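You operate a simulated robot arm through the tools that you are given. There is no shell and no other tool. Be economical: measure what you need, move in short steps, check, and stop when the job is done.

You are at the controls of a simulated two-armed robot. One attempt, no reset.

## Task
On the top of the oak linen table, fold the yellow towel in half and then in half again.
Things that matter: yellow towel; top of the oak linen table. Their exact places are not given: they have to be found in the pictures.

Only the result counts: the job must be done as asked and must still hold three seconds after the hand-in. Knocking over, shifting, dropping, spilling or breaking anything else fails it. Flat cloth is picked up by pressing the open fingertips on it (5 to 10 N) and closing them slowly along it; thin cloth reads only 2 to 8 mm in the jaws.

## Robot
Two 7-joint arms with two-finger parallel grippers on one trunk, on a base that drives. Base frame: it is fixed to the floor where the robot stands at the start and does not move with it; the origin is under the middle of the robot, x ahead of it, y to its left, z up. Lengths are in mm, angles in degrees, forces in N, time in s.
The left shoulder is at the start at [70, 163, 1070], the right one opposite. Places, roughly: top of the oak linen table [600, -100, 800]. Payload 3.43 kg a hand.
The TCP of each hand is the grasp point between the finger pads, 34 mm short of the fingertips. In the tool frame z runs along the fingers and y along their closing line. The gripper opens to 128 mm. The fingers are 24 mm wide and 12 mm thick; the gripper's body (48 by 130 mm) begins 96 mm behind the TCP.
Orientation is told as [roll, pitch, yaw] about the base's x, y, z axes, in that order, counted from this pose: with the fingers straight down and closing along the base's y, the tool's x points along the base's -x, its y along +y and its z along -z.

## Interface
- The arms move only by the tool send_rows. It takes "left_series", "right_series" or both (then of equal length, played together; a hand with none holds still); each is a list of rows, each an object of numbers (a shift or turn left out is 0, a gripper value left out holds the last): "x", "y", "z": the shift along the base's x, y, z in mm; "ax", "ay", "az": the turn, a rotation vector about the base's x, y, z in degrees; "grip": the opening, from 0 (shut) to 1 (fully open). In form: [{"x": .., "y": .., "z": .., "ax": .., "ay": .., "az": .., "grip": ..}, ...]. A call has 1 to 8 rows; each row shifts and turns the commanded pose from where the row before left it. Each row takes 0.2 s and may step no farther than 50 mm and 8.6 degrees from the row before; otherwise, or with a gripper value out of range, the whole call is refused. Where a pose cannot be reached the arm comes as near as it can. A force on the tool above 40 N (or 10 N above the force at the start of the call, whichever is more), or a blocked arm, ends the call early, and 0.2 s more pass. Each finger travels about 153 mm/s and halts on what it meets, pressing with about 25 N; the grip force reading is that of the motor and also rises with nothing between the fingers. The clock runs only during rows and for 0.2 s after the last one: add rows that do not move to give the fingers time. It gives the time, the measured TCP pose, the force on the tool (base axes), the opening and the grip force at its end, in the units of the frame above (readings bear some noise).
- Cameras (640 x 400 px; columns grow to the right, rows downward): "scene" is now at [129.6, -21.9, 1282.9]; the picture's right is [-0.29, -0.96, 0.00], its down [-0.67, 0.21, -0.72] and it looks along [0.68, -0.21, -0.70] (base axes); focal length 214 px, centre (320, 200). "left" rides on the left gripper at [76, 11, -160] in its tool frame; the picture's right is [-0.15, 0.99, 0.00], its down [-0.88, -0.13, -0.46] and it looks along [-0.45, -0.07, 0.89] (tool axes); focal length 234 px, centre (320, 200). "right" rides on the right gripper at [76, -11, -160] in its tool frame; the picture's right is [0.15, 0.99, 0.00], its down [-0.88, 0.13, -0.46] and it looks along [-0.45, 0.07, 0.89] (tool axes); focal length 234 px, centre (320, 200).
- get_image(camera): a new picture of that camera. The clock stands still meanwhile.
- raise_lower(by): slides the trunk up (or, below 0, down) by that many mm; the arms and the scene camera ride with it, the base frame stays. It gives what a move gives, with no picture.
- base_move(legs): drives the robot by 1 to 6 legs, each [ahead, left, turn to the left] in mm, mm and degrees, along the robot's own axes; the way and the turn of a leg run together, so that a leg with both is an arc; at most 1500 mm and 180 degrees a leg. The arms and the cameras ride along, it lands a little off, and it stops where it bumps. It gives what a move gives.
- head_to(pan, tilt): turns the head with the scene camera to pan (to the left, within 86 degrees either way) and tilt (down, from -29 to 69), counted from straight ahead of the robot. It gives what a move gives.
- probe_pixels(camera, pixels): for up to 12 pixels [column, row] of the newest picture of that camera ("zoom" is the newest enlarged one), the place [x, y, z] in the base frame of the surface seen there, good to about 2 mm. The clock stands still meanwhile.
- inspect(camera, box): a new picture of the part [left, top, right, bottom] of that camera's present view, enlarged. The clock stands still meanwhile.
- job_done(): hands the job in; it is judged then, once.

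Go step by step. Measure first, check grasps and placings, and put right what went wrong. The budget is 80 turns and 62 pictures, counting those below and the enlarged ones. Unless the task says otherwise, let go and move clear before handing in, and close with one line.

The tools are called after "Emit:" by a JSON object that holds its "fn" and its "kwargs". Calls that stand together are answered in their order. send_rows: Moves the arms, as the interface text tells. Its arguments: {"type":"object","properties":{"left_series":{"type":"array","items":{"type":"object","properties":{"x":{"type":"number"},"y":{"type":"number"},"z":{"type":"number"},"ax":{"type":"number"},"ay":{"type":"number"},"az":{"type":"number"},"grip":{"type":"number"}}}},"right_series":{"type":"array","items":{"type":"object","properties":{"x":{"type":"number"},"y":{"type":"number"},"z":{"type":"number"},"ax":{"type":"number"},"ay":{"type":"number"},"az":{"type":"number"},"grip":{"type":"number"}}}}},"required":[]} The other tools are called the same way: raise_lower (by) slides the trunk up or down; base_move (legs) drives the base; head_to (pan, tilt) turns the head that bears the scene camera; get_image (camera) takes a picture; probe_pixels (camera, pixels) gives the place of the surface under pixels of a picture; inspect (camera, box) takes an enlarged picture of a part of a camera's view; job_done () hands the job in.

At the start:

```text
t: 0.0
left_position: [596.0, 283.7, 912.1]
left_tool_rot: [0.0, 0.0, 0.0]
left_ft_force: [-0.3, 0.1, 0.0]
left_opening: 128.1
left_grip_force: 0.0
right_position: [694.8, -259.5, 1008.5]
right_tool_rot: [-0.1, 0.0, 0.0]
right_ft_force: [0.2, 0.0, -0.1]
right_opening: 128.0
right_grip_force: 0.1
trunk travel left (down, up): [-550.0, 390.0]
robot x, y, heading: [0.6, -2.8, -0.1]
head pan, tilt: [-17.1, 44.3]
```

scene: 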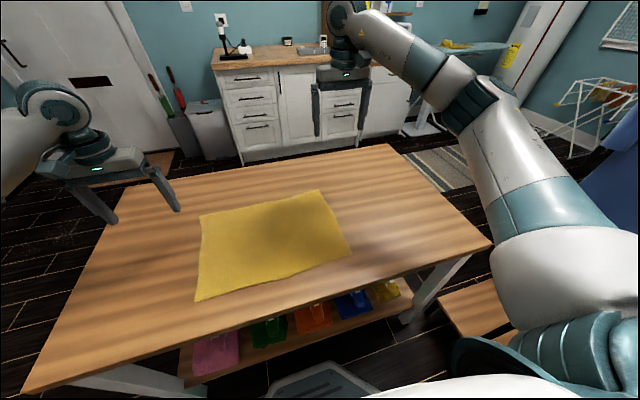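
right: 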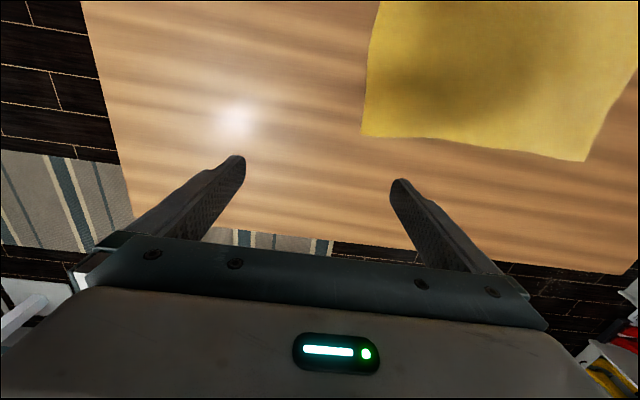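
left: 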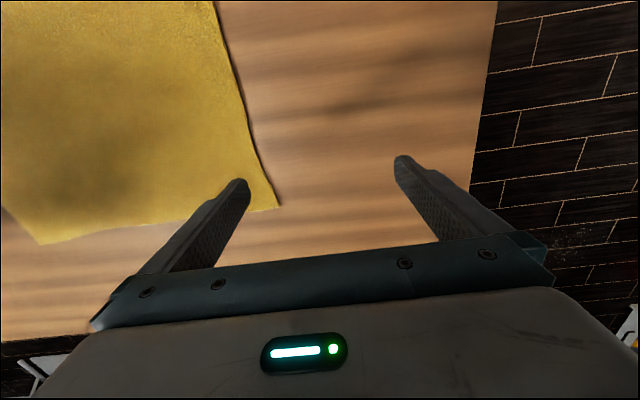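

The scene picture shows the yellow towel with corners near (200,215), (318,190), (352,252), (195,300). I probe these and the table around them.

Emit:
{"fn": "probe_pixels", "kwargs": {"camera": "scene", "pixels": [[201, 216], [318, 191], [351, 252], [196, 299], [270, 240], [260, 203], [335, 220], [280, 278], [198, 255], [390, 145], [488, 243], [30, 388]]}}

Emit:
{"fn": "inspect", "kwargs": {"camera": "scene", "box": [160, 160, 400, 310]}}

```text
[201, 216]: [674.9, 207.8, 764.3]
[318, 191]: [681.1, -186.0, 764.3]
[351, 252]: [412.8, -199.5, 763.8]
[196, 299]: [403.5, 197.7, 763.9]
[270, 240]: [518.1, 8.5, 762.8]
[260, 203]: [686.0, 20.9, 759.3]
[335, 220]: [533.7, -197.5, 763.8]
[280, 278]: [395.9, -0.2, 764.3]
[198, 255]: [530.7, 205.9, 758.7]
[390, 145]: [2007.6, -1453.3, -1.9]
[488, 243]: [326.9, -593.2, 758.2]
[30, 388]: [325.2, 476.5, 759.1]
```

```text
2.67 times, centred on (280, 235) of scene
```

zoom: 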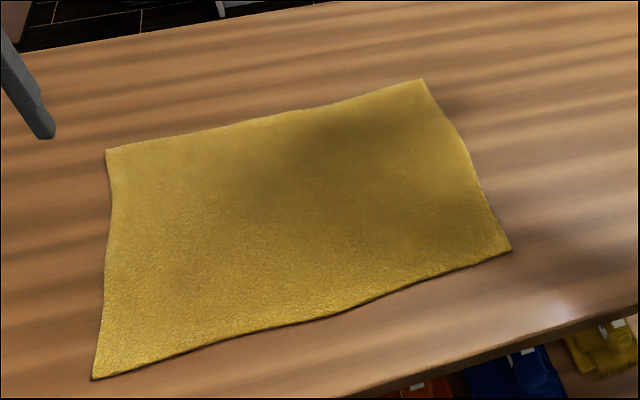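

The towel's top is at z≈764 on a table at ≈758.5, spanning x 403–681 and y −195–205. I plan to pick up both far corners, fold toward the robot, then fold left over right. First I bring both hands above the far corners.

Emit:
{"fn": "send_rows", "kwargs": {"left_series": [{"x": 14, "y": -21.8, "z": -12.4, "grip": 0.28}, {"x": 14, "y": -21.8, "z": -12.4}, {"x": 14, "y": -21.8, "z": -12.4}, {"x": 14, "y": -21.8, "z": -12.4}, {"x": 14, "y": -21.8, "z": -12.4}, {}], "right_series": [{"x": -5.8, "y": 21, "z": -31.7, "grip": 0.28}, {"x": -5.8, "y": 21, "z": -31.7}, {"x": -5.8, "y": 21, "z": -31.7}, {"x": -5.8, "y": 21, "z": -31.7}, {"x": -5.8, "y": 21, "z": -31.7}, {}]}}

Emit:
{"fn": "get_image", "kwargs": {"camera": "left"}}

Emit:
{"fn": "get_image", "kwargs": {"camera": "right"}}

```text
t: 1.4
left_position: [665.2, 175.2, 849.6]
left_tool_rot: [0.1, -0.1, -0.1]
left_ft_force: [0.2, -0.3, -1.0]
left_opening: 35.8
left_grip_force: 0.1
right_position: [664.3, -152.2, 848.9]
right_tool_rot: [0.0, -0.1, -0.1]
right_ft_force: [0.1, 0.5, 0.8]
right_opening: 35.6
right_grip_force: 0.0
trunk travel left (down, up): [-550.0, 390.0]
robot x, y, heading: [-1.1, 2.6, -0.1]
head pan, tilt: [-17.1, 44.3]
```

```text
57 pictures are left
```

left: 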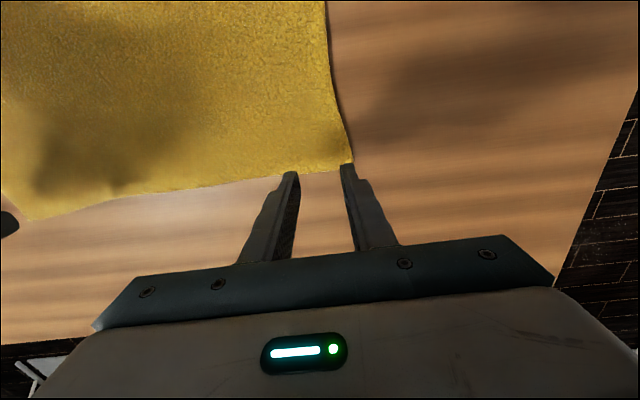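

```text
56 pictures are left
```

right: 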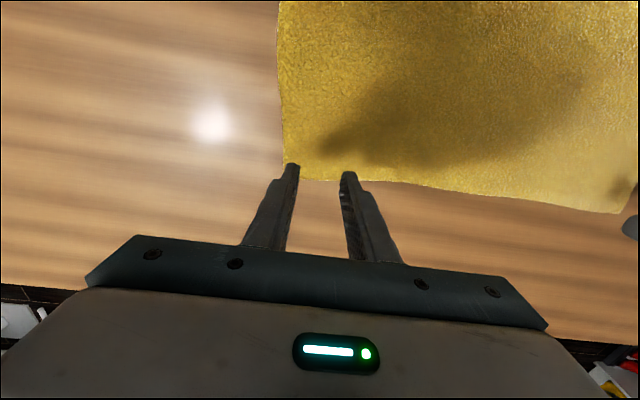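

Emit:
{"fn": "probe_pixels", "kwargs": {"camera": "left", "pixels": [[351, 160], [335, 165], [240, 182], [100, 206], [330, 60]]}}

Emit:
{"fn": "probe_pixels", "kwargs": {"camera": "right", "pixels": [[286, 160], [310, 175], [400, 184], [500, 195], [283, 110]]}}

```text
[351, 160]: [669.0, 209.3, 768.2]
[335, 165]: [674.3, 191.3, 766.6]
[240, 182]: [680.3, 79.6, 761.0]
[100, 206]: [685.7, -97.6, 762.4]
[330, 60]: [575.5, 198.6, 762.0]
```

```text
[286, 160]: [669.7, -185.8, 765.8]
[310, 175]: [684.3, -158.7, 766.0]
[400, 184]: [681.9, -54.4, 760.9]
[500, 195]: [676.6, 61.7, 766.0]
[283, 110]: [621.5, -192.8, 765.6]
```

The corners are at about (676,209) left and (684,−187) right, so the fingers lie inside the cloth. I lower to just above it, shifting slightly inward in x.

Emit:
{"fn": "send_rows", "kwargs": {"left_series": [{"x": -4, "z": -23}, {"z": -22}, {"z": -5}, {}], "right_series": [{"z": -23}, {"z": -22}, {"z": -5}, {}]}}

```text
t: 2.4
left_position: [661.5, 174.9, 800.1]
left_tool_rot: [0.0, 0.1, 0.0]
left_ft_force: [0.2, 0.2, 0.5]
left_opening: 35.8
left_grip_force: 0.0
right_position: [665.3, -153.9, 800.0]
right_tool_rot: [0.0, -0.1, 0.1]
right_ft_force: [0.0, -0.1, 0.9]
right_opening: 35.9
right_grip_force: 0.0
trunk travel left (down, up): [-550.0, 390.0]
robot x, y, heading: [-2.4, 0.8, -0.0]
head pan, tilt: [-17.1, 44.3]
```

Tips are at about z 766 with no contact yet. I lower in small steps to find the press force.

Emit:
{"fn": "send_rows", "kwargs": {"left_series": [{"z": -2}, {"z": -2}, {}], "right_series": [{"z": -2}, {"z": -2}, {}]}}

```text
t: 3.2
left_position: [661.5, 174.2, 797.4]
left_tool_rot: [0.0, -0.1, -0.1]
left_ft_force: [1.9, 0.3, 8.6]
left_opening: 35.4
left_grip_force: 0.0
right_position: [665.5, -154.5, 796.8]
right_tool_rot: [0.0, -0.2, 0.0]
right_ft_force: [1.4, -1.2, 13.0]
right_opening: 36.0
right_grip_force: 0.0
trunk travel left (down, up): [-550.0, 390.0]
robot x, y, heading: [-3.6, -1.8, -0.2]
head pan, tilt: [-17.1, 44.3]
```

The presses read 8.6 N left and 13 N right; I raise the right by 1 mm and close both slowly.

Emit:
{"fn": "send_rows", "kwargs": {"left_series": [{"grip": 0.24}, {"grip": 0.2}, {"grip": 0.16}, {"grip": 0.12}, {"grip": 0.08}, {"grip": 0.04}, {"grip": 0.0}, {}], "right_series": [{"z": 1, "grip": 0.24}, {"grip": 0.2}, {"grip": 0.16}, {"grip": 0.12}, {"grip": 0.08}, {"grip": 0.04}, {"grip": 0.0}, {}]}}

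Emit:
{"fn": "get_image", "kwargs": {"camera": "left"}}

Emit:
{"fn": "get_image", "kwargs": {"camera": "right"}}

```text
t: 5.0
left_position: [661.2, 174.6, 795.7]
left_tool_rot: [0.0, -0.1, 0.0]
left_ft_force: [0.4, -4.2, 11.5]
left_opening: 4.7
left_grip_force: 24.7
right_position: [665.0, -151.9, 798.3]
right_tool_rot: [0.0, -0.1, 0.0]
right_ft_force: [-0.9, 4.2, 8.9]
right_opening: 3.9
right_grip_force: 25.1
trunk travel left (down, up): [-550.0, 390.0]
robot x, y, heading: [3.0, 0.6, -0.1]
head pan, tilt: [-17.1, 44.3]
```

```text
55 pictures are left
```

left: 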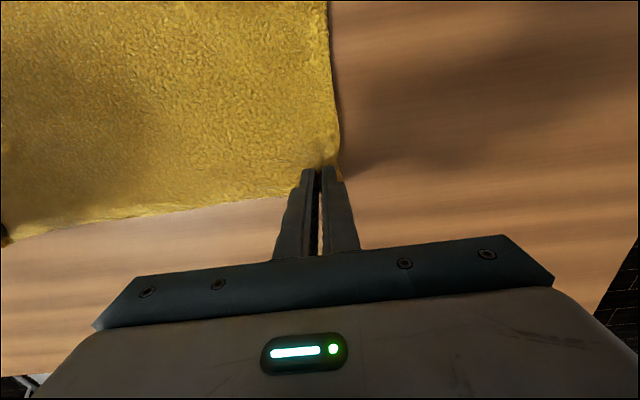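

```text
54 pictures are left
```

right: 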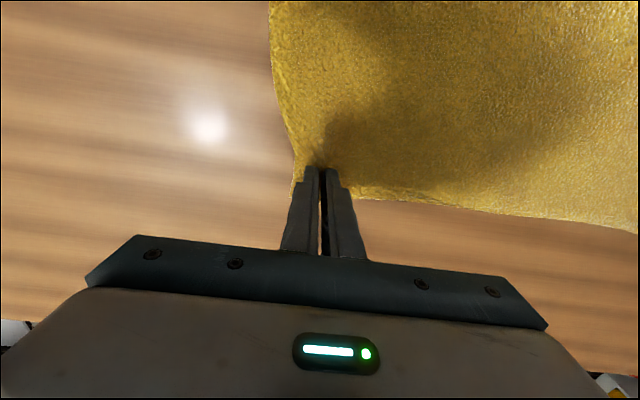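

Both jaws read about 4–5 mm with 25 N, and cloth shows between the tips. I start the lift along an arc over the fold line x≈541.

Emit:
{"fn": "send_rows", "kwargs": {"left_series": [{"x": -2, "z": 15}, {"x": -2.2, "z": 15}, {"x": -6, "z": 14}, {"x": -6, "z": 14}, {"x": -10, "z": 12}, {"x": -10, "z": 12}, {}], "right_series": [{"x": -2, "z": 15}, {"x": -2.2, "z": 15}, {"x": -6, "z": 14}, {"x": -6, "z": 14}, {"x": -10, "z": 12}, {"x": -10, "z": 12}, {}]}}

Emit:
{"fn": "get_image", "kwargs": {"camera": "scene"}}

```text
t: 6.6
left_position: [624.5, 174.4, 876.1]
left_tool_rot: [-0.1, -0.1, 0.2]
left_ft_force: [-0.2, -4.9, 0.1]
left_opening: 4.3
left_grip_force: 25.0
right_position: [630.0, -153.2, 878.8]
right_tool_rot: [0.0, 0.1, 0.0]
right_ft_force: [-0.2, 5.3, 0.4]
right_opening: 3.8
right_grip_force: 25.2
trunk travel left (down, up): [-550.0, 390.0]
robot x, y, heading: [0.4, -1.1, -0.2]
head pan, tilt: [-17.1, 44.3]
```

```text
53 pictures are left
```

scene: 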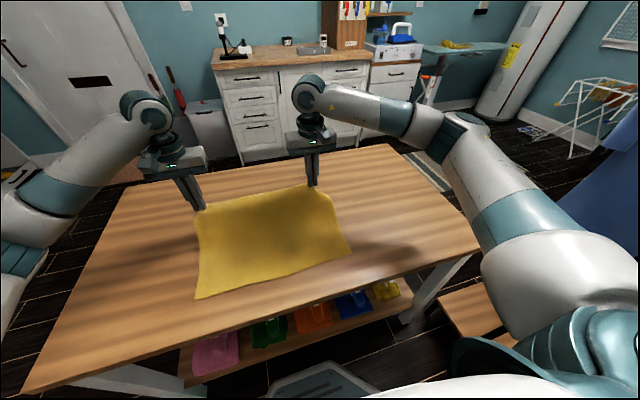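

The whole far edge has lifted evenly between the hands. I carry on along the arc toward the robot.

Emit:
{"fn": "send_rows", "kwargs": {"left_series": [{"x": -12, "z": 10}, {"x": -13, "z": 9}, {"x": -14, "z": 7}, {"x": -15, "z": 5}, {"x": -16, "z": 3}, {"x": -16, "z": 1}, {"x": -16, "z": -1}, {"x": -16, "z": -3}], "right_series": [{"x": -12, "z": 10}, {"x": -13, "z": 9}, {"x": -14, "z": 7}, {"x": -15, "z": 5}, {"x": -16, "z": 2}, {"x": -16, "z": 0}, {"x": -16, "z": -2}, {"x": -16, "z": -3}]}}

Emit:
{"fn": "get_image", "kwargs": {"camera": "scene"}}

```text
t: 8.4
left_position: [507.9, 174.9, 909.0]
left_tool_rot: [0.0, 0.0, -0.1]
left_ft_force: [0.3, -5.8, -0.2]
left_opening: 4.5
left_grip_force: 25.1
right_position: [511.1, -153.9, 906.2]
right_tool_rot: [0.0, 0.0, 0.0]
right_ft_force: [-0.1, 5.9, -0.1]
right_opening: 4.0
right_grip_force: 25.1
trunk travel left (down, up): [-550.0, 390.0]
robot x, y, heading: [1.0, -0.4, 0.1]
head pan, tilt: [-17.1, 44.3]
```

```text
52 pictures are left
```

scene: 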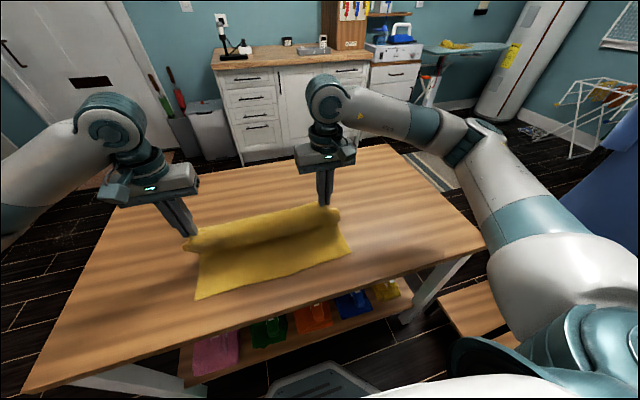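

The fold is forming well. I finish the arc down onto the near edge.

Emit:
{"fn": "send_rows", "kwargs": {"left_series": [{"x": -16, "z": -7}, {"x": -15, "z": -9}, {"x": -14, "z": -11}, {"x": -13, "z": -13}, {"x": -12, "z": -15}, {"x": -10, "z": -17}, {"x": -7, "z": -17}, {"x": -3, "z": -11}], "right_series": [{"x": -14, "z": -6}, {"x": -14, "z": -8}, {"x": -13, "z": -10}, {"x": -12, "z": -12}, {"x": -11, "z": -15}, {"x": -9, "z": -17}, {"x": -6, "z": -17}, {"x": -3, "z": -12}]}}

Emit:
{"fn": "get_image", "kwargs": {"camera": "scene"}}

Emit:
{"fn": "get_image", "kwargs": {"camera": "left"}}

Emit:
{"fn": "get_image", "kwargs": {"camera": "right"}}

```text
t: 10.2
left_position: [418.2, 175.1, 809.3]
left_tool_rot: [0.1, -0.1, 0.0]
left_ft_force: [0.8, -6.0, -0.1]
left_opening: 4.6
left_grip_force: 25.0
right_position: [428.8, -153.0, 808.6]
right_tool_rot: [0.0, -0.2, -0.1]
right_ft_force: [-0.4, 5.4, 1.3]
right_opening: 3.8
right_grip_force: 24.8
trunk travel left (down, up): [-550.0, 390.0]
robot x, y, heading: [-2.4, -1.1, 0.0]
head pan, tilt: [-17.1, 44.3]
```

```text
51 pictures are left
```

scene: 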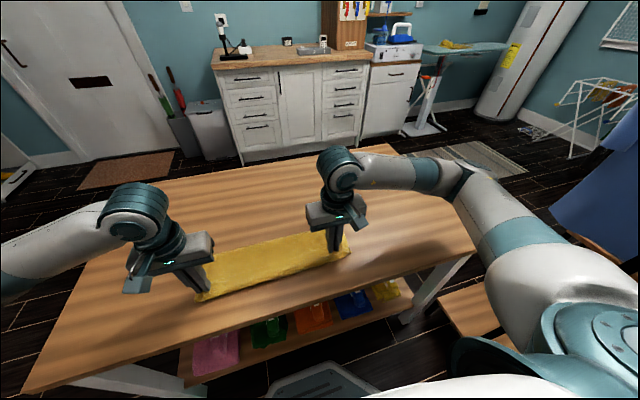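

```text
50 pictures are left
```

left: 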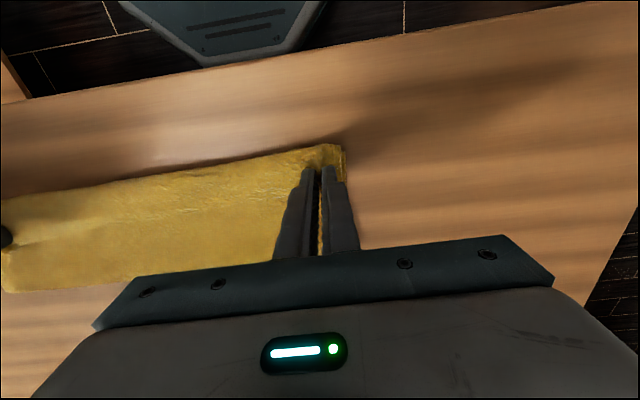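

```text
49 pictures are left
```

right: 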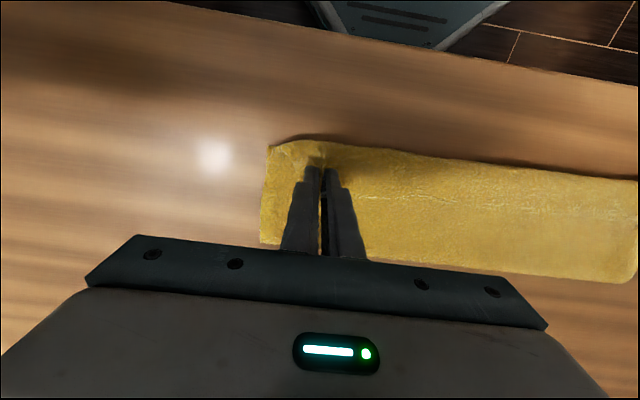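

The doubled towel lies neatly under both hands. I lower to the cloth, spread the fingers to smooth the pinch, and lift away.

Emit:
{"fn": "send_rows", "kwargs": {"left_series": [{"z": -4}, {"z": -2}, {"grip": 0.1}, {"grip": 0.2}, {"grip": 0.28}, {"z": 10}, {"z": 35}, {"z": 45}], "right_series": [{"z": -4}, {"z": -2}, {"grip": 0.1}, {"grip": 0.2}, {"grip": 0.28}, {"z": 10}, {"z": 35}, {"z": 45}]}}

Emit:
{"fn": "send_rows", "kwargs": {"left_series": [{"y": 30, "z": 35}, {"y": 30, "z": 35}, {"y": 30, "z": 35}, {"y": 30}], "right_series": [{"y": -30, "z": 35}, {"y": -30, "z": 35}, {"y": -30, "z": 35}, {"y": -30}]}}

Emit:
{"fn": "inspect", "kwargs": {"camera": "scene", "box": [160, 180, 400, 330]}}

```text
t: 12.0
left_position: [414.8, 173.8, 893.3]
left_tool_rot: [0.0, 0.0, 0.0]
left_ft_force: [-0.2, -0.9, 0.0]
left_opening: 35.8
left_grip_force: 0.2
right_position: [428.6, -153.2, 893.5]
right_tool_rot: [0.0, 0.1, 0.0]
right_ft_force: [-0.3, 0.8, -0.5]
right_opening: 35.8
right_grip_force: 0.1
trunk travel left (down, up): [-550.0, 390.0]
robot x, y, heading: [-1.5, 2.5, -0.1]
head pan, tilt: [-17.1, 44.3]
```

```text
t: 13.0
left_position: [416.9, 294.6, 997.3]
left_tool_rot: [0.0, -0.1, 0.1]
left_ft_force: [0.2, 0.4, 0.3]
left_opening: 35.7
left_grip_force: 0.1
right_position: [428.9, -273.6, 998.6]
right_tool_rot: [0.0, 0.0, 0.2]
right_ft_force: [1.3, 0.7, -0.7]
right_opening: 36.0
right_grip_force: 0.0
trunk travel left (down, up): [-550.0, 390.0]
robot x, y, heading: [-1.9, 0.3, -0.1]
head pan, tilt: [-17.1, 44.3]
```

```text
2.67 times, centred on (280, 255) of scene
```

zoom: 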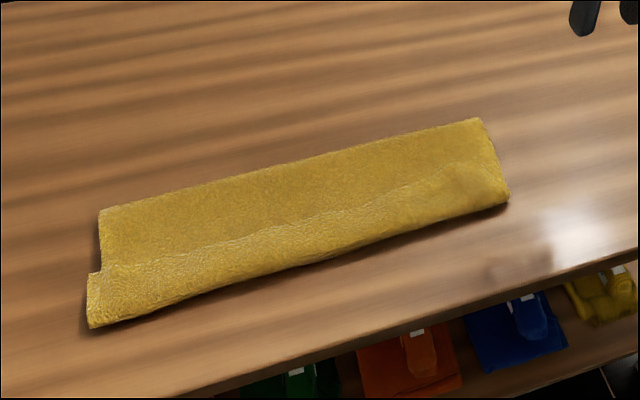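

The front strip could be exposed bottom layer or a bulge; I probe heights and look closer.

Emit:
{"fn": "probe_pixels", "kwargs": {"camera": "zoom", "pixels": [[102, 210], [478, 120], [507, 198], [91, 325], [97, 268], [280, 190], [280, 225], [280, 245], [300, 258], [130, 250], [130, 295], [470, 190]]}}

Emit:
{"fn": "get_image", "kwargs": {"camera": "left"}}

Emit:
{"fn": "get_image", "kwargs": {"camera": "right"}}

```text
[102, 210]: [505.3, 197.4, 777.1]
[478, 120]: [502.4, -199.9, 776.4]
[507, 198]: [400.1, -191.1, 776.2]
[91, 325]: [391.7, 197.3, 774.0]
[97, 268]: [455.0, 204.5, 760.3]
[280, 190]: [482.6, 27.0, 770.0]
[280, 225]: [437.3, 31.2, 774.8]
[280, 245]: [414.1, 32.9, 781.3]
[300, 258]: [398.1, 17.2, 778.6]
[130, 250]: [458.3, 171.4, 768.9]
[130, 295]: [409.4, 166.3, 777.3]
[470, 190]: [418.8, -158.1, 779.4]
```

```text
47 pictures are left
```

left: 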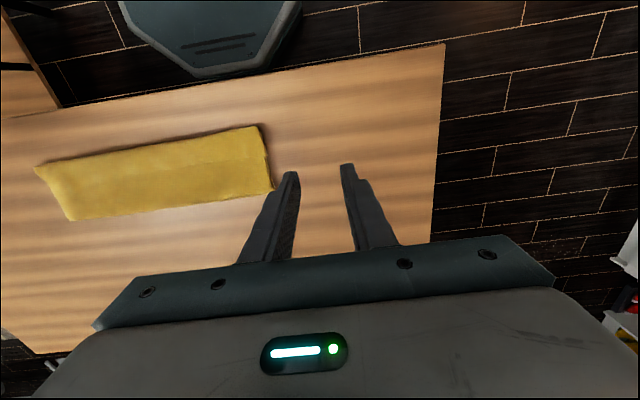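

```text
46 pictures are left
```

right: 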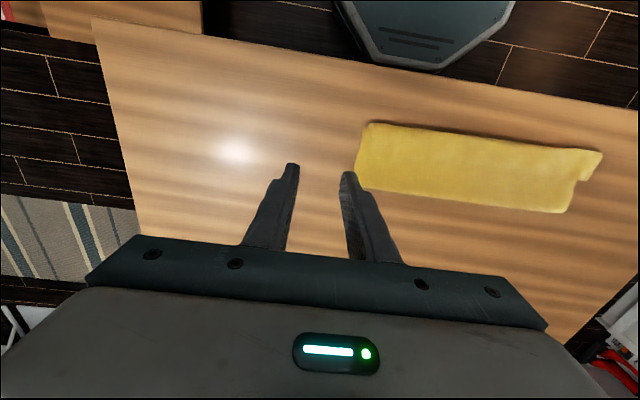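

The strip now spans only x≈396–505 and is thicker in front (775–781 vs 770), so something may be tucked under. I look closer.

Emit:
{"fn": "inspect", "kwargs": {"camera": "scene", "box": [185, 245, 265, 310]}}

Emit:
{"fn": "inspect", "kwargs": {"camera": "left", "box": [160, 100, 300, 220]}}

Emit:
{"fn": "inspect", "kwargs": {"camera": "scene", "box": [290, 215, 370, 280]}}

```text
6.15 times, centred on (225, 278) of scene
```

zoom: 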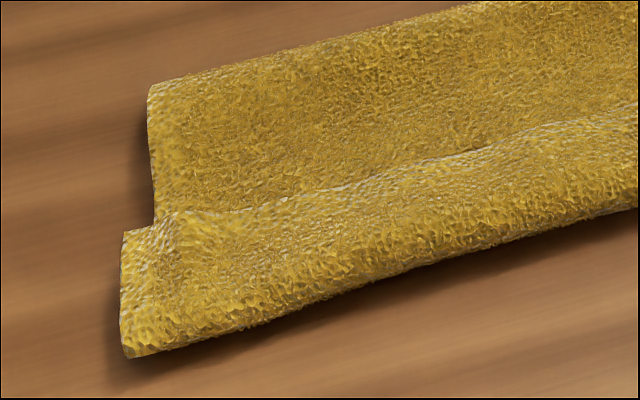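

```text
3.33 times, centred on (230, 160) of left
```

zoom: 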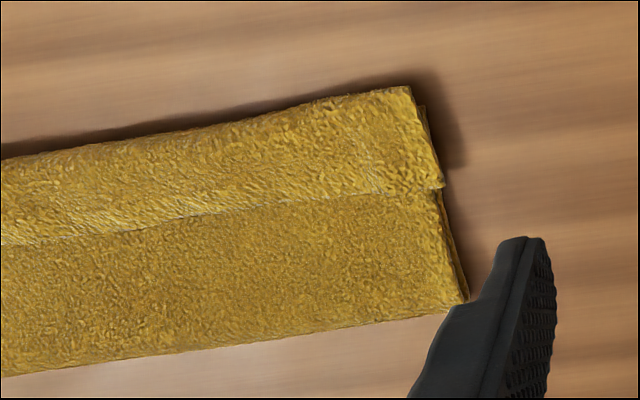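

```text
6.15 times, centred on (330, 248) of scene
```

zoom: 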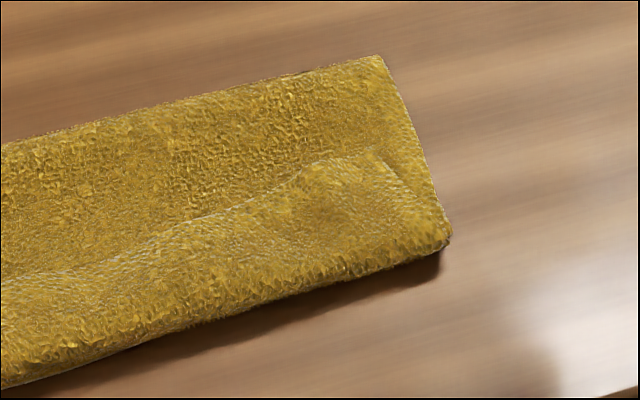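

The front strip is the towel's free edge doubled back on top, with its edge at x≈450. The hands did not rotate, so the hem kept pointing away. I'll re-grip that flap, rotate the hands while refolding, and set the fold line properly; to get wrist room for fingers pointing forward, I first back up.

Emit:
{"fn": "base_move", "kwargs": {"legs": [[-180, 0, 0]]}}

Emit:
{"fn": "inspect", "kwargs": {"camera": "scene", "box": [180, 150, 400, 288]}}

```text
t: 14.5
left_position: [236.6, 294.3, 997.0]
left_tool_rot: [0.0, 0.0, 0.0]
left_ft_force: [-0.1, 0.6, -0.8]
left_opening: 35.7
left_grip_force: 0.0
right_position: [248.1, -273.9, 998.2]
right_tool_rot: [0.1, 0.0, 0.1]
right_ft_force: [0.3, 0.3, -0.3]
right_opening: 36.1
right_grip_force: 0.0
trunk travel left (down, up): [-550.0, 390.0]
robot x, y, heading: [-180.7, -2.5, -0.1]
head pan, tilt: [-17.1, 44.3]
```

```text
2.90 times, centred on (290, 219) of scene
```

zoom: 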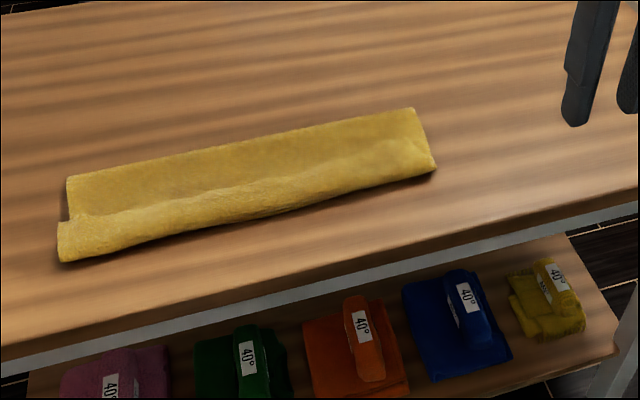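

Emit:
{"fn": "probe_pixels", "kwargs": {"camera": "zoom", "pixels": [[66, 214], [85, 214], [110, 213], [150, 203], [250, 182], [370, 149], [395, 143], [412, 143], [415, 152], [61, 228], [64, 261], [434, 168]]}}

Emit:
{"fn": "inspect", "kwargs": {"camera": "scene", "box": [290, 180, 340, 220]}}

```text
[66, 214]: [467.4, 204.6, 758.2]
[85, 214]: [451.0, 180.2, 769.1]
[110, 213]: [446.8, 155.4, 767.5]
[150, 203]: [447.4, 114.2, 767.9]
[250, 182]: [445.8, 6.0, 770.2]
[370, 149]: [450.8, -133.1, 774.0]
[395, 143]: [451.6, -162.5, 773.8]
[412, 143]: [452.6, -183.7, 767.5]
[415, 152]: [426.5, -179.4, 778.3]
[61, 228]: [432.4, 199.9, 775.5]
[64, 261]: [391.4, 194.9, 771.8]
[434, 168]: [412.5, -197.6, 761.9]
```

```text
10.00 times, centred on (315, 200) of scene
```

zoom: 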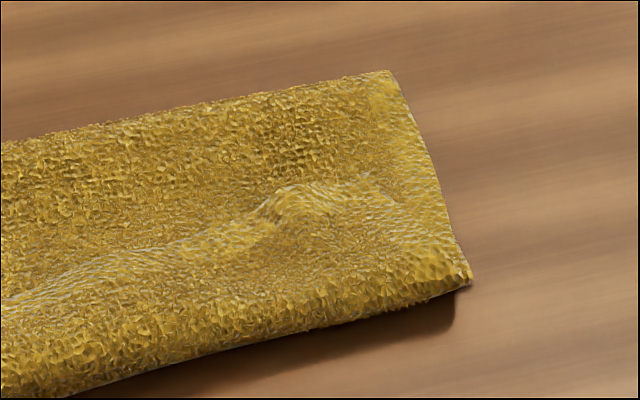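

The flap's edge is at x≈448 across the width, with its top at ≈775. I move both hands above the flap near its ends.

Emit:
{"fn": "send_rows", "kwargs": {"left_series": [{"x": 24.6, "y": -15.8, "z": -21}, {"x": 24.6, "y": -15.8, "z": -21}, {"x": 24.6, "y": -15.8, "z": -21}, {"x": 24.6, "y": -15.8, "z": -21}, {"x": 24.6, "y": -15.8, "z": -21}, {"x": 24.6, "y": -15.8, "z": -21}, {"x": 24.6, "y": -15.8, "z": -21}, {"x": 24.6, "y": -15.8, "z": -21}], "right_series": [{"x": 23.5, "y": 15.8, "z": -21}, {"x": 23.5, "y": 15.8, "z": -21}, {"x": 23.5, "y": 15.8, "z": -21}, {"x": 23.5, "y": 15.8, "z": -21}, {"x": 23.5, "y": 15.8, "z": -21}, {"x": 23.5, "y": 15.8, "z": -21}, {"x": 23.5, "y": 15.8, "z": -21}, {"x": 23.5, "y": 15.8, "z": -21}]}}

Emit:
{"fn": "get_image", "kwargs": {"camera": "left"}}

Emit:
{"fn": "get_image", "kwargs": {"camera": "right"}}

```text
t: 16.3
left_position: [434.7, 167.2, 826.6]
left_tool_rot: [-0.1, 0.2, 0.0]
left_ft_force: [0.5, 0.0, -0.7]
left_opening: 36.0
left_grip_force: 0.0
right_position: [438.9, -146.5, 828.3]
right_tool_rot: [-0.1, 0.1, 0.0]
right_ft_force: [-0.3, 0.0, -0.2]
right_opening: 35.6
right_grip_force: 0.1
trunk travel left (down, up): [-550.0, 390.0]
robot x, y, heading: [-178.8, -0.8, -0.1]
head pan, tilt: [-17.1, 44.3]
```

```text
40 pictures are left
```

left: 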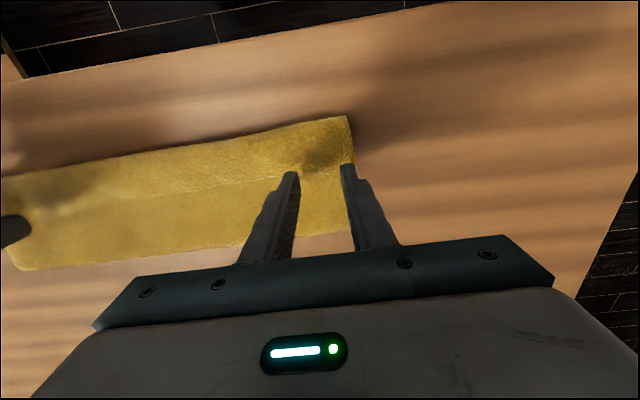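

```text
39 pictures are left
```

right: 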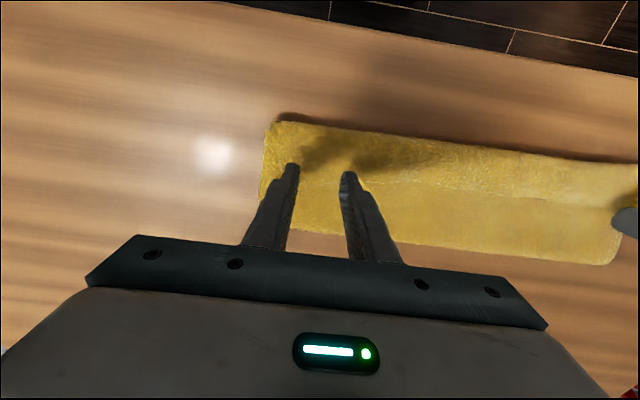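

The fingers are over the flap; I shift 5 mm nearer and descend to contact.

Emit:
{"fn": "send_rows", "kwargs": {"left_series": [{"x": -5, "z": -10}, {"z": -6}, {"z": -2}, {}], "right_series": [{"x": -6, "z": -10}, {"z": -6}, {"z": -2}, {}]}}

```text
t: 17.3
left_position: [429.1, 167.0, 810.9]
left_tool_rot: [0.0, 0.0, 0.0]
left_ft_force: [0.3, -0.5, 0.4]
left_opening: 35.8
left_grip_force: 0.1
right_position: [430.3, -147.1, 811.4]
right_tool_rot: [-0.1, 0.0, 0.1]
right_ft_force: [-0.9, 0.9, -0.2]
right_opening: 35.9
right_grip_force: 0.1
trunk travel left (down, up): [-550.0, 390.0]
robot x, y, heading: [-183.3, -2.0, 0.0]
head pan, tilt: [-17.1, 44.3]
```

Emit:
{"fn": "send_rows", "kwargs": {"left_series": [{"z": -2}, {"z": -2}, {}], "right_series": [{"z": -2}, {"z": -2}, {}]}}

```text
t: 18.1
left_position: [429.1, 167.8, 806.9]
left_tool_rot: [0.0, 0.0, 0.1]
left_ft_force: [-0.6, 0.0, 0.4]
left_opening: 35.8
left_grip_force: 0.1
right_position: [431.1, -146.4, 807.2]
right_tool_rot: [0.0, -0.1, 0.0]
right_ft_force: [0.5, -0.1, 0.7]
right_opening: 36.2
right_grip_force: 0.0
trunk travel left (down, up): [-550.0, 390.0]
robot x, y, heading: [-180.0, 1.7, 0.1]
head pan, tilt: [-17.1, 44.3]
```

Still no force on either hand; the flap is soft. I go on down in 1.5 mm steps.

Emit:
{"fn": "send_rows", "kwargs": {"left_series": [{"z": -1.5}, {"z": -1.5}, {}], "right_series": [{"z": -1.5}, {"z": -1.5}, {}]}}

```text
t: 18.9
left_position: [428.9, 167.8, 805.8]
left_tool_rot: [0.0, 0.0, 0.1]
left_ft_force: [0.8, -1.1, 3.7]
left_opening: 35.4
left_grip_force: 0.0
right_position: [430.7, -146.6, 805.4]
right_tool_rot: [0.0, 0.0, 0.0]
right_ft_force: [0.7, 0.5, 3.6]
right_opening: 35.8
right_grip_force: 0.0
trunk travel left (down, up): [-550.0, 390.0]
robot x, y, heading: [-181.9, -0.6, 0.0]
head pan, tilt: [-17.1, 44.3]
```

Contact is about 3.7 N on each. I press 1 mm more and close slowly.

Emit:
{"fn": "send_rows", "kwargs": {"left_series": [{"z": -1, "grip": 0.24}, {"grip": 0.2}, {"grip": 0.16}, {"grip": 0.12}, {"grip": 0.08}, {"grip": 0.04}, {"grip": 0.0}, {}], "right_series": [{"z": -1, "grip": 0.24}, {"grip": 0.2}, {"grip": 0.16}, {"grip": 0.12}, {"grip": 0.08}, {"grip": 0.04}, {"grip": 0.0}, {}]}}

Emit:
{"fn": "send_rows", "kwargs": {"left_series": [{"z": 15}, {"z": 20}, {"z": 20}, {}], "right_series": [{"z": 15}, {"z": 20}, {"z": 20}, {}]}}

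Emit:
{"fn": "get_image", "kwargs": {"camera": "left"}}

Emit:
{"fn": "inspect", "kwargs": {"camera": "scene", "box": [160, 140, 400, 290]}}

```text
t: 20.7
left_position: [428.6, 167.9, 803.6]
left_tool_rot: [0.0, 0.0, 0.0]
left_ft_force: [-0.6, -4.9, 7.2]
left_opening: 7.4
left_grip_force: 25.3
right_position: [430.3, -146.5, 803.3]
right_tool_rot: [0.0, -0.1, -0.1]
right_ft_force: [-0.5, 4.5, 3.8]
right_opening: 3.9
right_grip_force: 25.3
trunk travel left (down, up): [-550.0, 390.0]
robot x, y, heading: [-176.9, 0.3, -0.2]
head pan, tilt: [-17.1, 44.3]
```

```text
t: 21.7
left_position: [429.7, 168.6, 858.7]
left_tool_rot: [0.0, 0.0, 0.0]
left_ft_force: [0.3, -4.0, 0.0]
left_opening: 6.9
left_grip_force: 24.9
right_position: [431.7, -145.6, 858.1]
right_tool_rot: [0.1, 0.2, 0.0]
right_ft_force: [-0.2, 5.6, -0.6]
right_opening: 4.0
right_grip_force: 25.1
trunk travel left (down, up): [-550.0, 390.0]
robot x, y, heading: [-178.0, -1.5, 0.1]
head pan, tilt: [-17.1, 44.3]
```

```text
38 pictures are left
```

left: 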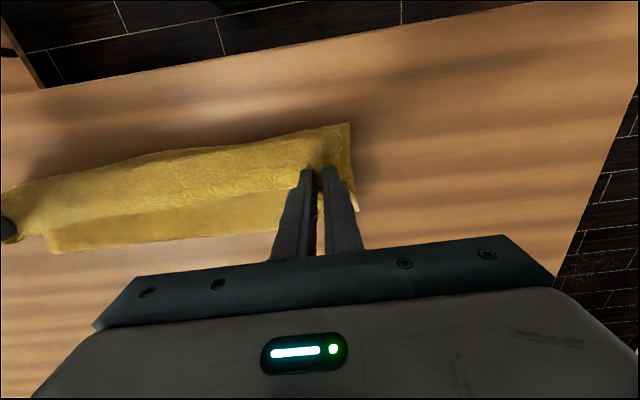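

```text
2.67 times, centred on (280, 215) of scene
```

zoom: 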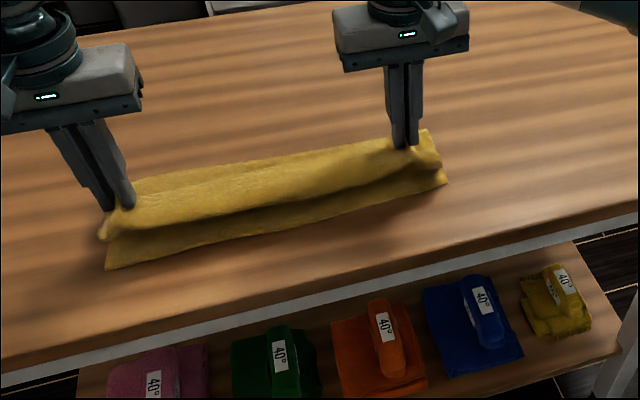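

Left jaw reads 7 mm versus 4 on the right, so it may hold an extra layer. I look closer at both ends.

Emit:
{"fn": "inspect", "kwargs": {"camera": "scene", "box": [180, 200, 260, 250]}}

Emit:
{"fn": "inspect", "kwargs": {"camera": "left", "box": [240, 100, 400, 220]}}

```text
8.00 times, centred on (220, 225) of scene
```

zoom: 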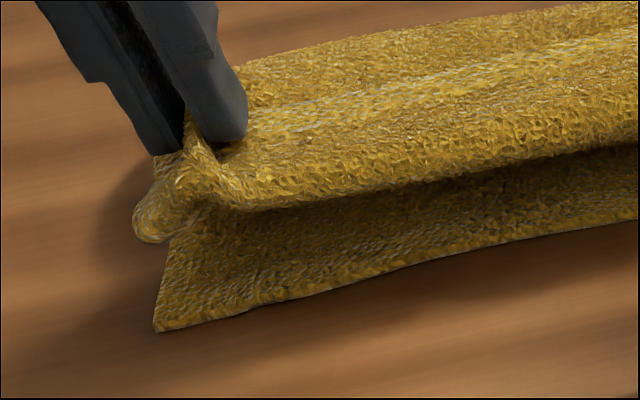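

```text
3.33 times, centred on (320, 160) of left
```

zoom: 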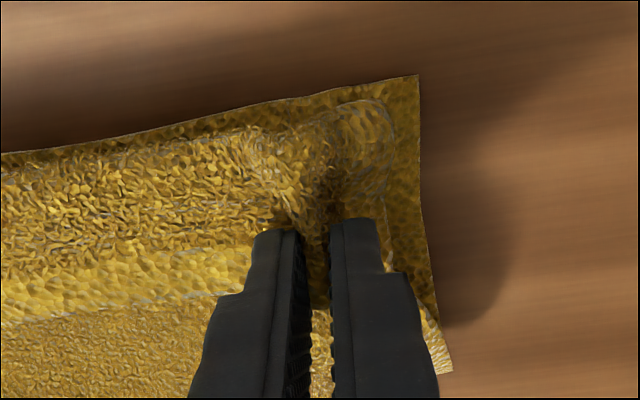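

The left seems to hold the doubled front crease. I'll open the whole fold out again by carrying the edge up and back to the far side, then regrip cleanly.

Emit:
{"fn": "send_rows", "kwargs": {"left_series": [{"x": 5, "z": 25}, {"x": 15, "z": 20}, {"x": 25, "z": 10}, {"x": 30}, {"x": 30}, {"x": 30, "z": -5}, {"x": 25, "z": -12}, {}], "right_series": [{"x": 5, "z": 25}, {"x": 15, "z": 20}, {"x": 25, "z": 10}, {"x": 30}, {"x": 30}, {"x": 30, "z": -5}, {"x": 25, "z": -12}, {}]}}

Emit:
{"fn": "get_image", "kwargs": {"camera": "scene"}}

```text
t: 23.5
left_position: [589.4, 166.0, 897.4]
left_tool_rot: [-0.1, -0.1, -0.1]
left_ft_force: [-0.2, -4.6, -0.1]
left_opening: 7.0
left_grip_force: 25.1
right_position: [589.7, -147.0, 897.2]
right_tool_rot: [0.0, 0.0, 0.1]
right_ft_force: [-1.1, 4.5, 0.0]
right_opening: 4.1
right_grip_force: 25.0
trunk travel left (down, up): [-550.0, 390.0]
robot x, y, heading: [-176.3, -2.1, 0.0]
head pan, tilt: [-17.1, 44.3]
```

```text
34 pictures are left
```

scene: 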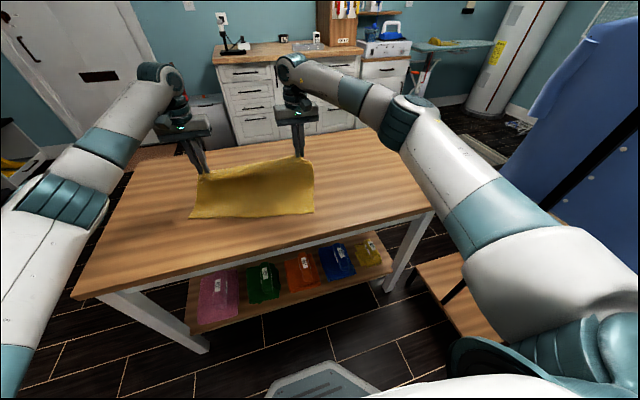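

The towel opened out. I lay it down toward the far side.

Emit:
{"fn": "send_rows", "kwargs": {"left_series": [{"x": 18, "z": -16}, {"x": 15, "z": -20}, {"x": 13, "z": -22}, {"x": 12, "z": -22}, {"x": 5, "z": -14}, {}], "right_series": [{"x": 18, "z": -16}, {"x": 15, "z": -20}, {"x": 13, "z": -22}, {"x": 12, "z": -22}, {"x": 5, "z": -14}, {}]}}

Emit:
{"fn": "inspect", "kwargs": {"camera": "scene", "box": [160, 110, 352, 230]}}

```text
t: 24.9
left_position: [651.9, 166.3, 802.7]
left_tool_rot: [-0.1, -0.1, -0.1]
left_ft_force: [-1.1, -6.0, 8.3]
left_opening: 7.2
left_grip_force: 24.6
right_position: [649.8, -146.8, 804.3]
right_tool_rot: [-0.1, -0.1, 0.1]
right_ft_force: [0.1, 2.3, 0.5]
right_opening: 4.0
right_grip_force: 24.9
right hand out of reach, approached as far as the arm can: row 5
trunk travel left (down, up): [-550.0, 390.0]
robot x, y, heading: [-184.1, -1.3, 0.1]
head pan, tilt: [-17.1, 44.3]
```

```text
3.33 times, centred on (256, 170) of scene
```

zoom: 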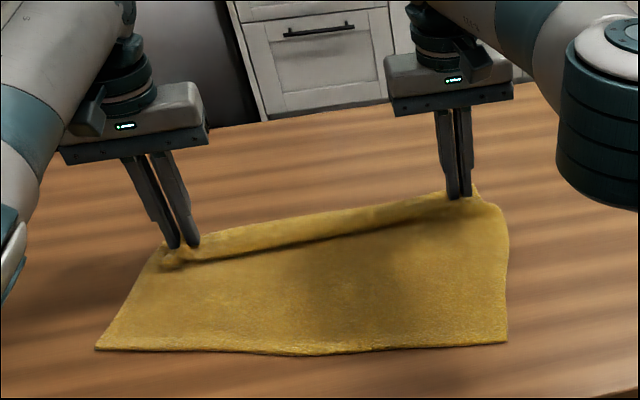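

The towel is flat apart from a bulge along the far edge. I release both and lift clear to see.

Emit:
{"fn": "send_rows", "kwargs": {"left_series": [{"grip": 0.1}, {"grip": 0.2}, {"grip": 0.28}, {"z": 8}, {"z": 20}, {"z": 40}, {"z": 40, "x": -20, "y": 25}, {"x": -20, "y": 40}], "right_series": [{"grip": 0.1}, {"grip": 0.2}, {"grip": 0.28}, {"z": 8}, {"z": 20}, {"z": 40}, {"z": 40, "x": -20, "y": -25}, {"x": -20, "y": -40}]}}

Emit:
{"fn": "inspect", "kwargs": {"camera": "scene", "box": [160, 110, 352, 230]}}

```text
refused: row 7 steps farther than a row can; nothing moved
```

```text
3.33 times, centred on (256, 170) of scene
```

zoom: 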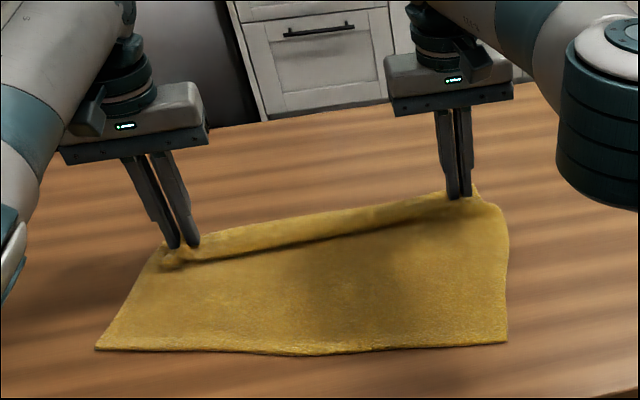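

Emit:
{"fn": "send_rows", "kwargs": {"left_series": [{"grip": 0.1}, {"grip": 0.2}, {"grip": 0.28}, {"z": 8}, {"z": 20}, {"z": 40}, {"z": 30, "x": -20, "y": 25}, {"x": -20, "y": 40}], "right_series": [{"grip": 0.1}, {"grip": 0.2}, {"grip": 0.28}, {"z": 8}, {"z": 20}, {"z": 40}, {"z": 30, "x": -20, "y": -25}, {"x": -20, "y": -40}]}}

Emit:
{"fn": "inspect", "kwargs": {"camera": "scene", "box": [160, 110, 352, 230]}}

```text
t: 26.7
left_position: [609.7, 233.1, 900.5]
left_tool_rot: [0.0, 0.0, 0.0]
left_ft_force: [0.2, 0.0, 0.9]
left_opening: 35.7
left_grip_force: 0.1
right_position: [608.4, -210.1, 901.1]
right_tool_rot: [-0.1, 0.0, 0.1]
right_ft_force: [0.4, 0.6, -0.1]
right_opening: 35.7
right_grip_force: 0.0
trunk travel left (down, up): [-550.0, 390.0]
robot x, y, heading: [-177.7, 0.0, -0.0]
head pan, tilt: [-17.1, 44.3]
```

```text
3.33 times, centred on (256, 170) of scene
```

zoom: 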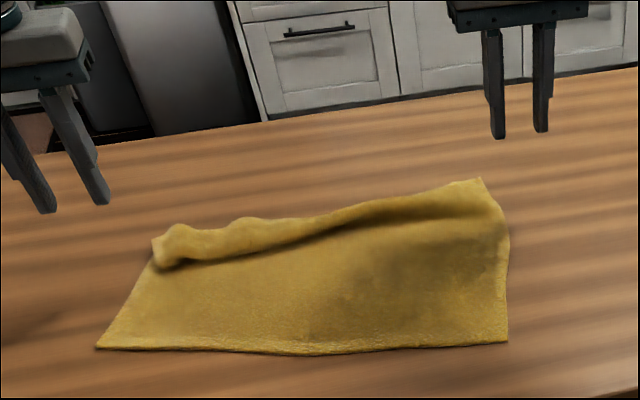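

Emit:
{"fn": "probe_pixels", "kwargs": {"camera": "zoom", "pixels": [[97, 348], [506, 341], [479, 181], [497, 212], [153, 240], [157, 265], [180, 232], [240, 222], [300, 222], [380, 203], [400, 212], [508, 240]]}}

Emit:
{"fn": "get_image", "kwargs": {"camera": "left"}}

```text
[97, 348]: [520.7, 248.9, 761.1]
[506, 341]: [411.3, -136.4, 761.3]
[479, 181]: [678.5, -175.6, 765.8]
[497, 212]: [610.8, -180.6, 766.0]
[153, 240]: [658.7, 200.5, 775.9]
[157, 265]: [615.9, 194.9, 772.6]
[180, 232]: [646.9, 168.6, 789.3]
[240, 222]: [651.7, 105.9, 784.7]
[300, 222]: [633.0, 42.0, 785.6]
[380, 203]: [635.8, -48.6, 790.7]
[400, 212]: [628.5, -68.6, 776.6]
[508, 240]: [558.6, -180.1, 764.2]
```

```text
30 pictures are left
```

left: 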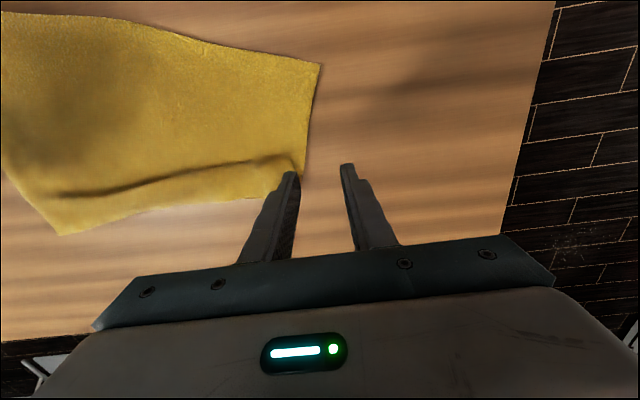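

The right side opened, but the left kept a roll along the far edge and the towel is skewed (near corners at (521,249) and (411,−136)). The near edge is clean: I'll grip both near corners, hang the towel so it straightens, lay the lower half down and bring the held edge back over it. In that direction the hem points the right way.

Emit:
{"fn": "send_rows", "kwargs": {"left_series": [{"x": -16.6, "y": -4.2, "z": -14, "az": -8}, {"x": -16.6, "y": -4.2, "z": -14, "az": -8}, {"x": -16.6, "y": -4.2, "z": -14}, {"x": -16.6, "y": -4.2, "z": -14}, {"x": -16.6, "y": -4.2, "z": -14}, {}], "right_series": [{"x": -34.4, "y": 20.4, "z": -14, "az": -8}, {"x": -34.4, "y": 20.4, "z": -14, "az": -8}, {"x": -34.4, "y": 20.4, "z": -14}, {"x": -34.4, "y": 20.4, "z": -14}, {"x": -34.4, "y": 20.4, "z": -14}, {}]}}

Emit:
{"fn": "get_image", "kwargs": {"camera": "left"}}

Emit:
{"fn": "get_image", "kwargs": {"camera": "right"}}

```text
t: 28.1
left_position: [528.6, 211.2, 830.1]
left_tool_rot: [0.0, 0.1, -16.0]
left_ft_force: [0.0, 0.3, -0.8]
left_opening: 35.5
left_grip_force: 0.0
right_position: [438.6, -109.7, 830.0]
right_tool_rot: [0.0, 0.0, -16.1]
right_ft_force: [0.7, -0.4, -0.1]
right_opening: 35.9
right_grip_force: 0.0
trunk travel left (down, up): [-550.0, 390.0]
robot x, y, heading: [-180.0, -3.8, 0.2]
head pan, tilt: [-17.1, 44.3]
```

```text
29 pictures are left
```

left: 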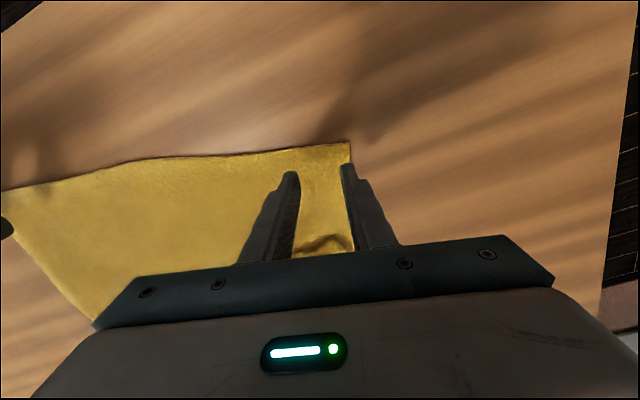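

```text
28 pictures are left
```

right: 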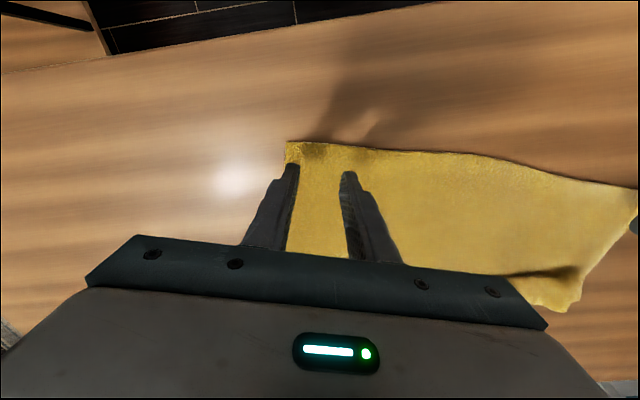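

Both near corners are clean; I nudge inward slightly and lower to just above the cloth.

Emit:
{"fn": "send_rows", "kwargs": {"left_series": [{"x": -7, "y": -8, "z": -10}, {"z": -15}, {"z": -3}, {"z": -2}, {}], "right_series": [{"x": -4, "y": 5, "z": -10}, {"z": -15}, {"z": -3}, {"z": -2}, {}]}}

Emit:
{"fn": "send_rows", "kwargs": {"left_series": [{"z": -2}, {}], "right_series": [{"z": -2}, {}]}}

```text
t: 29.3
left_position: [521.8, 203.6, 800.6]
left_tool_rot: [0.0, 0.0, -16.0]
left_ft_force: [-0.4, 0.9, -0.2]
left_opening: 35.8
left_grip_force: 0.0
right_position: [435.5, -106.4, 800.7]
right_tool_rot: [0.0, 0.0, -16.1]
right_ft_force: [-0.2, -0.1, -1.3]
right_opening: 35.6
right_grip_force: 0.0
trunk travel left (down, up): [-550.0, 390.0]
robot x, y, heading: [-179.8, -4.6, 0.0]
head pan, tilt: [-17.1, 44.3]
```

```text
t: 29.9
left_position: [521.8, 203.5, 798.8]
left_tool_rot: [-0.1, -0.1, -16.0]
left_ft_force: [0.0, -0.4, 1.3]
left_opening: 36.0
left_grip_force: 0.1
right_position: [433.8, -105.0, 798.0]
right_tool_rot: [0.0, 0.0, -15.9]
right_ft_force: [0.1, -0.6, 1.9]
right_opening: 36.0
right_grip_force: 0.1
trunk travel left (down, up): [-550.0, 390.0]
robot x, y, heading: [-178.4, 1.8, -0.4]
head pan, tilt: [-17.1, 44.3]
```

Contact is beginning (1–2 N). I press 2 mm more and close slowly.

Emit:
{"fn": "send_rows", "kwargs": {"left_series": [{"z": -2}, {"grip": 0.22}, {"grip": 0.18}, {"grip": 0.13}, {"grip": 0.08}, {"grip": 0.04}, {"grip": 0.0}, {}], "right_series": [{"z": -2}, {"grip": 0.22}, {"grip": 0.18}, {"grip": 0.13}, {"grip": 0.08}, {"grip": 0.04}, {"grip": 0.0}, {}]}}

```text
t: 31.7
left_position: [520.2, 203.4, 796.4]
left_tool_rot: [0.0, -0.1, -16.0]
left_ft_force: [-1.1, -4.2, 8.3]
left_opening: 3.9
left_grip_force: 25.1
right_position: [434.2, -105.1, 797.3]
right_tool_rot: [0.1, 0.0, -16.1]
right_ft_force: [1.8, 4.7, 6.5]
right_opening: 4.2
right_grip_force: 24.7
trunk travel left (down, up): [-550.0, 390.0]
robot x, y, heading: [-182.7, 2.4, -0.2]
head pan, tilt: [-17.1, 44.3]
```

Both jaws read about 4 mm at 25 N: single ridges. I lift while squaring the edge (both hands to x≈478, 320 mm apart, yaw back to 0).

Emit:
{"fn": "send_rows", "kwargs": {"left_series": [{"z": 20}, {"z": 25}, {"x": -7, "y": 1, "z": 25, "az": 3}, {"x": -7, "y": 1, "z": 25, "az": 3}, {"x": -7, "y": 1, "z": 25, "az": 3}, {"x": -7, "y": 1, "z": 25, "az": 3}, {"x": -7, "y": 1, "z": 25, "az": 2}, {"x": -7, "y": 1, "z": 25, "az": 2}], "right_series": [{"z": 20}, {"z": 25}, {"x": 7.3, "y": -1, "z": 25, "az": 3}, {"x": 7.3, "y": -1, "z": 25, "az": 3}, {"x": 7.3, "y": -1, "z": 25, "az": 3}, {"x": 7.3, "y": -1, "z": 25, "az": 3}, {"x": 7.3, "y": -1, "z": 25, "az": 2}, {"x": 7.3, "y": -1, "z": 25, "az": 2}]}}

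Emit:
{"fn": "raise_lower", "kwargs": {"by": 120}}

Emit:
{"fn": "get_image", "kwargs": {"camera": "scene"}}

```text
t: 33.5
left_position: [478.3, 208.4, 991.6]
left_tool_rot: [0.1, 0.0, 0.1]
left_ft_force: [-0.6, -3.6, -0.6]
left_opening: 3.8
left_grip_force: 24.8
right_position: [477.3, -111.3, 992.9]
right_tool_rot: [0.0, 0.0, 0.1]
right_ft_force: [-0.7, 4.3, -0.4]
right_opening: 3.8
right_grip_force: 24.8
trunk travel left (down, up): [-550.0, 390.0]
robot x, y, heading: [-181.3, -1.0, 0.1]
head pan, tilt: [-17.1, 44.3]
```

```text
t: 35.0
left_position: [479.5, 208.9, 1111.5]
left_tool_rot: [0.0, 0.0, -0.1]
left_ft_force: [0.7, -4.7, -0.7]
left_opening: 4.0
left_grip_force: 25.2
right_position: [479.3, -110.8, 1112.3]
right_tool_rot: [-0.1, -0.1, 0.1]
right_ft_force: [-0.2, 4.6, 1.0]
right_opening: 3.8
right_grip_force: 24.9
trunk travel left (down, up): [-670.0, 270.0]
robot x, y, heading: [-183.6, -1.9, 0.2]
head pan, tilt: [-17.1, 44.3]
```

```text
27 pictures are left
```

scene: 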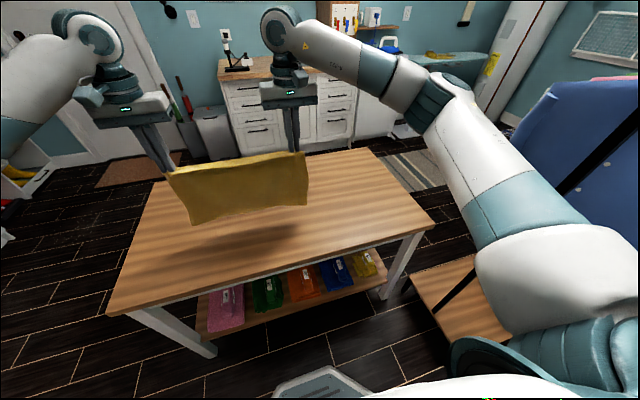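

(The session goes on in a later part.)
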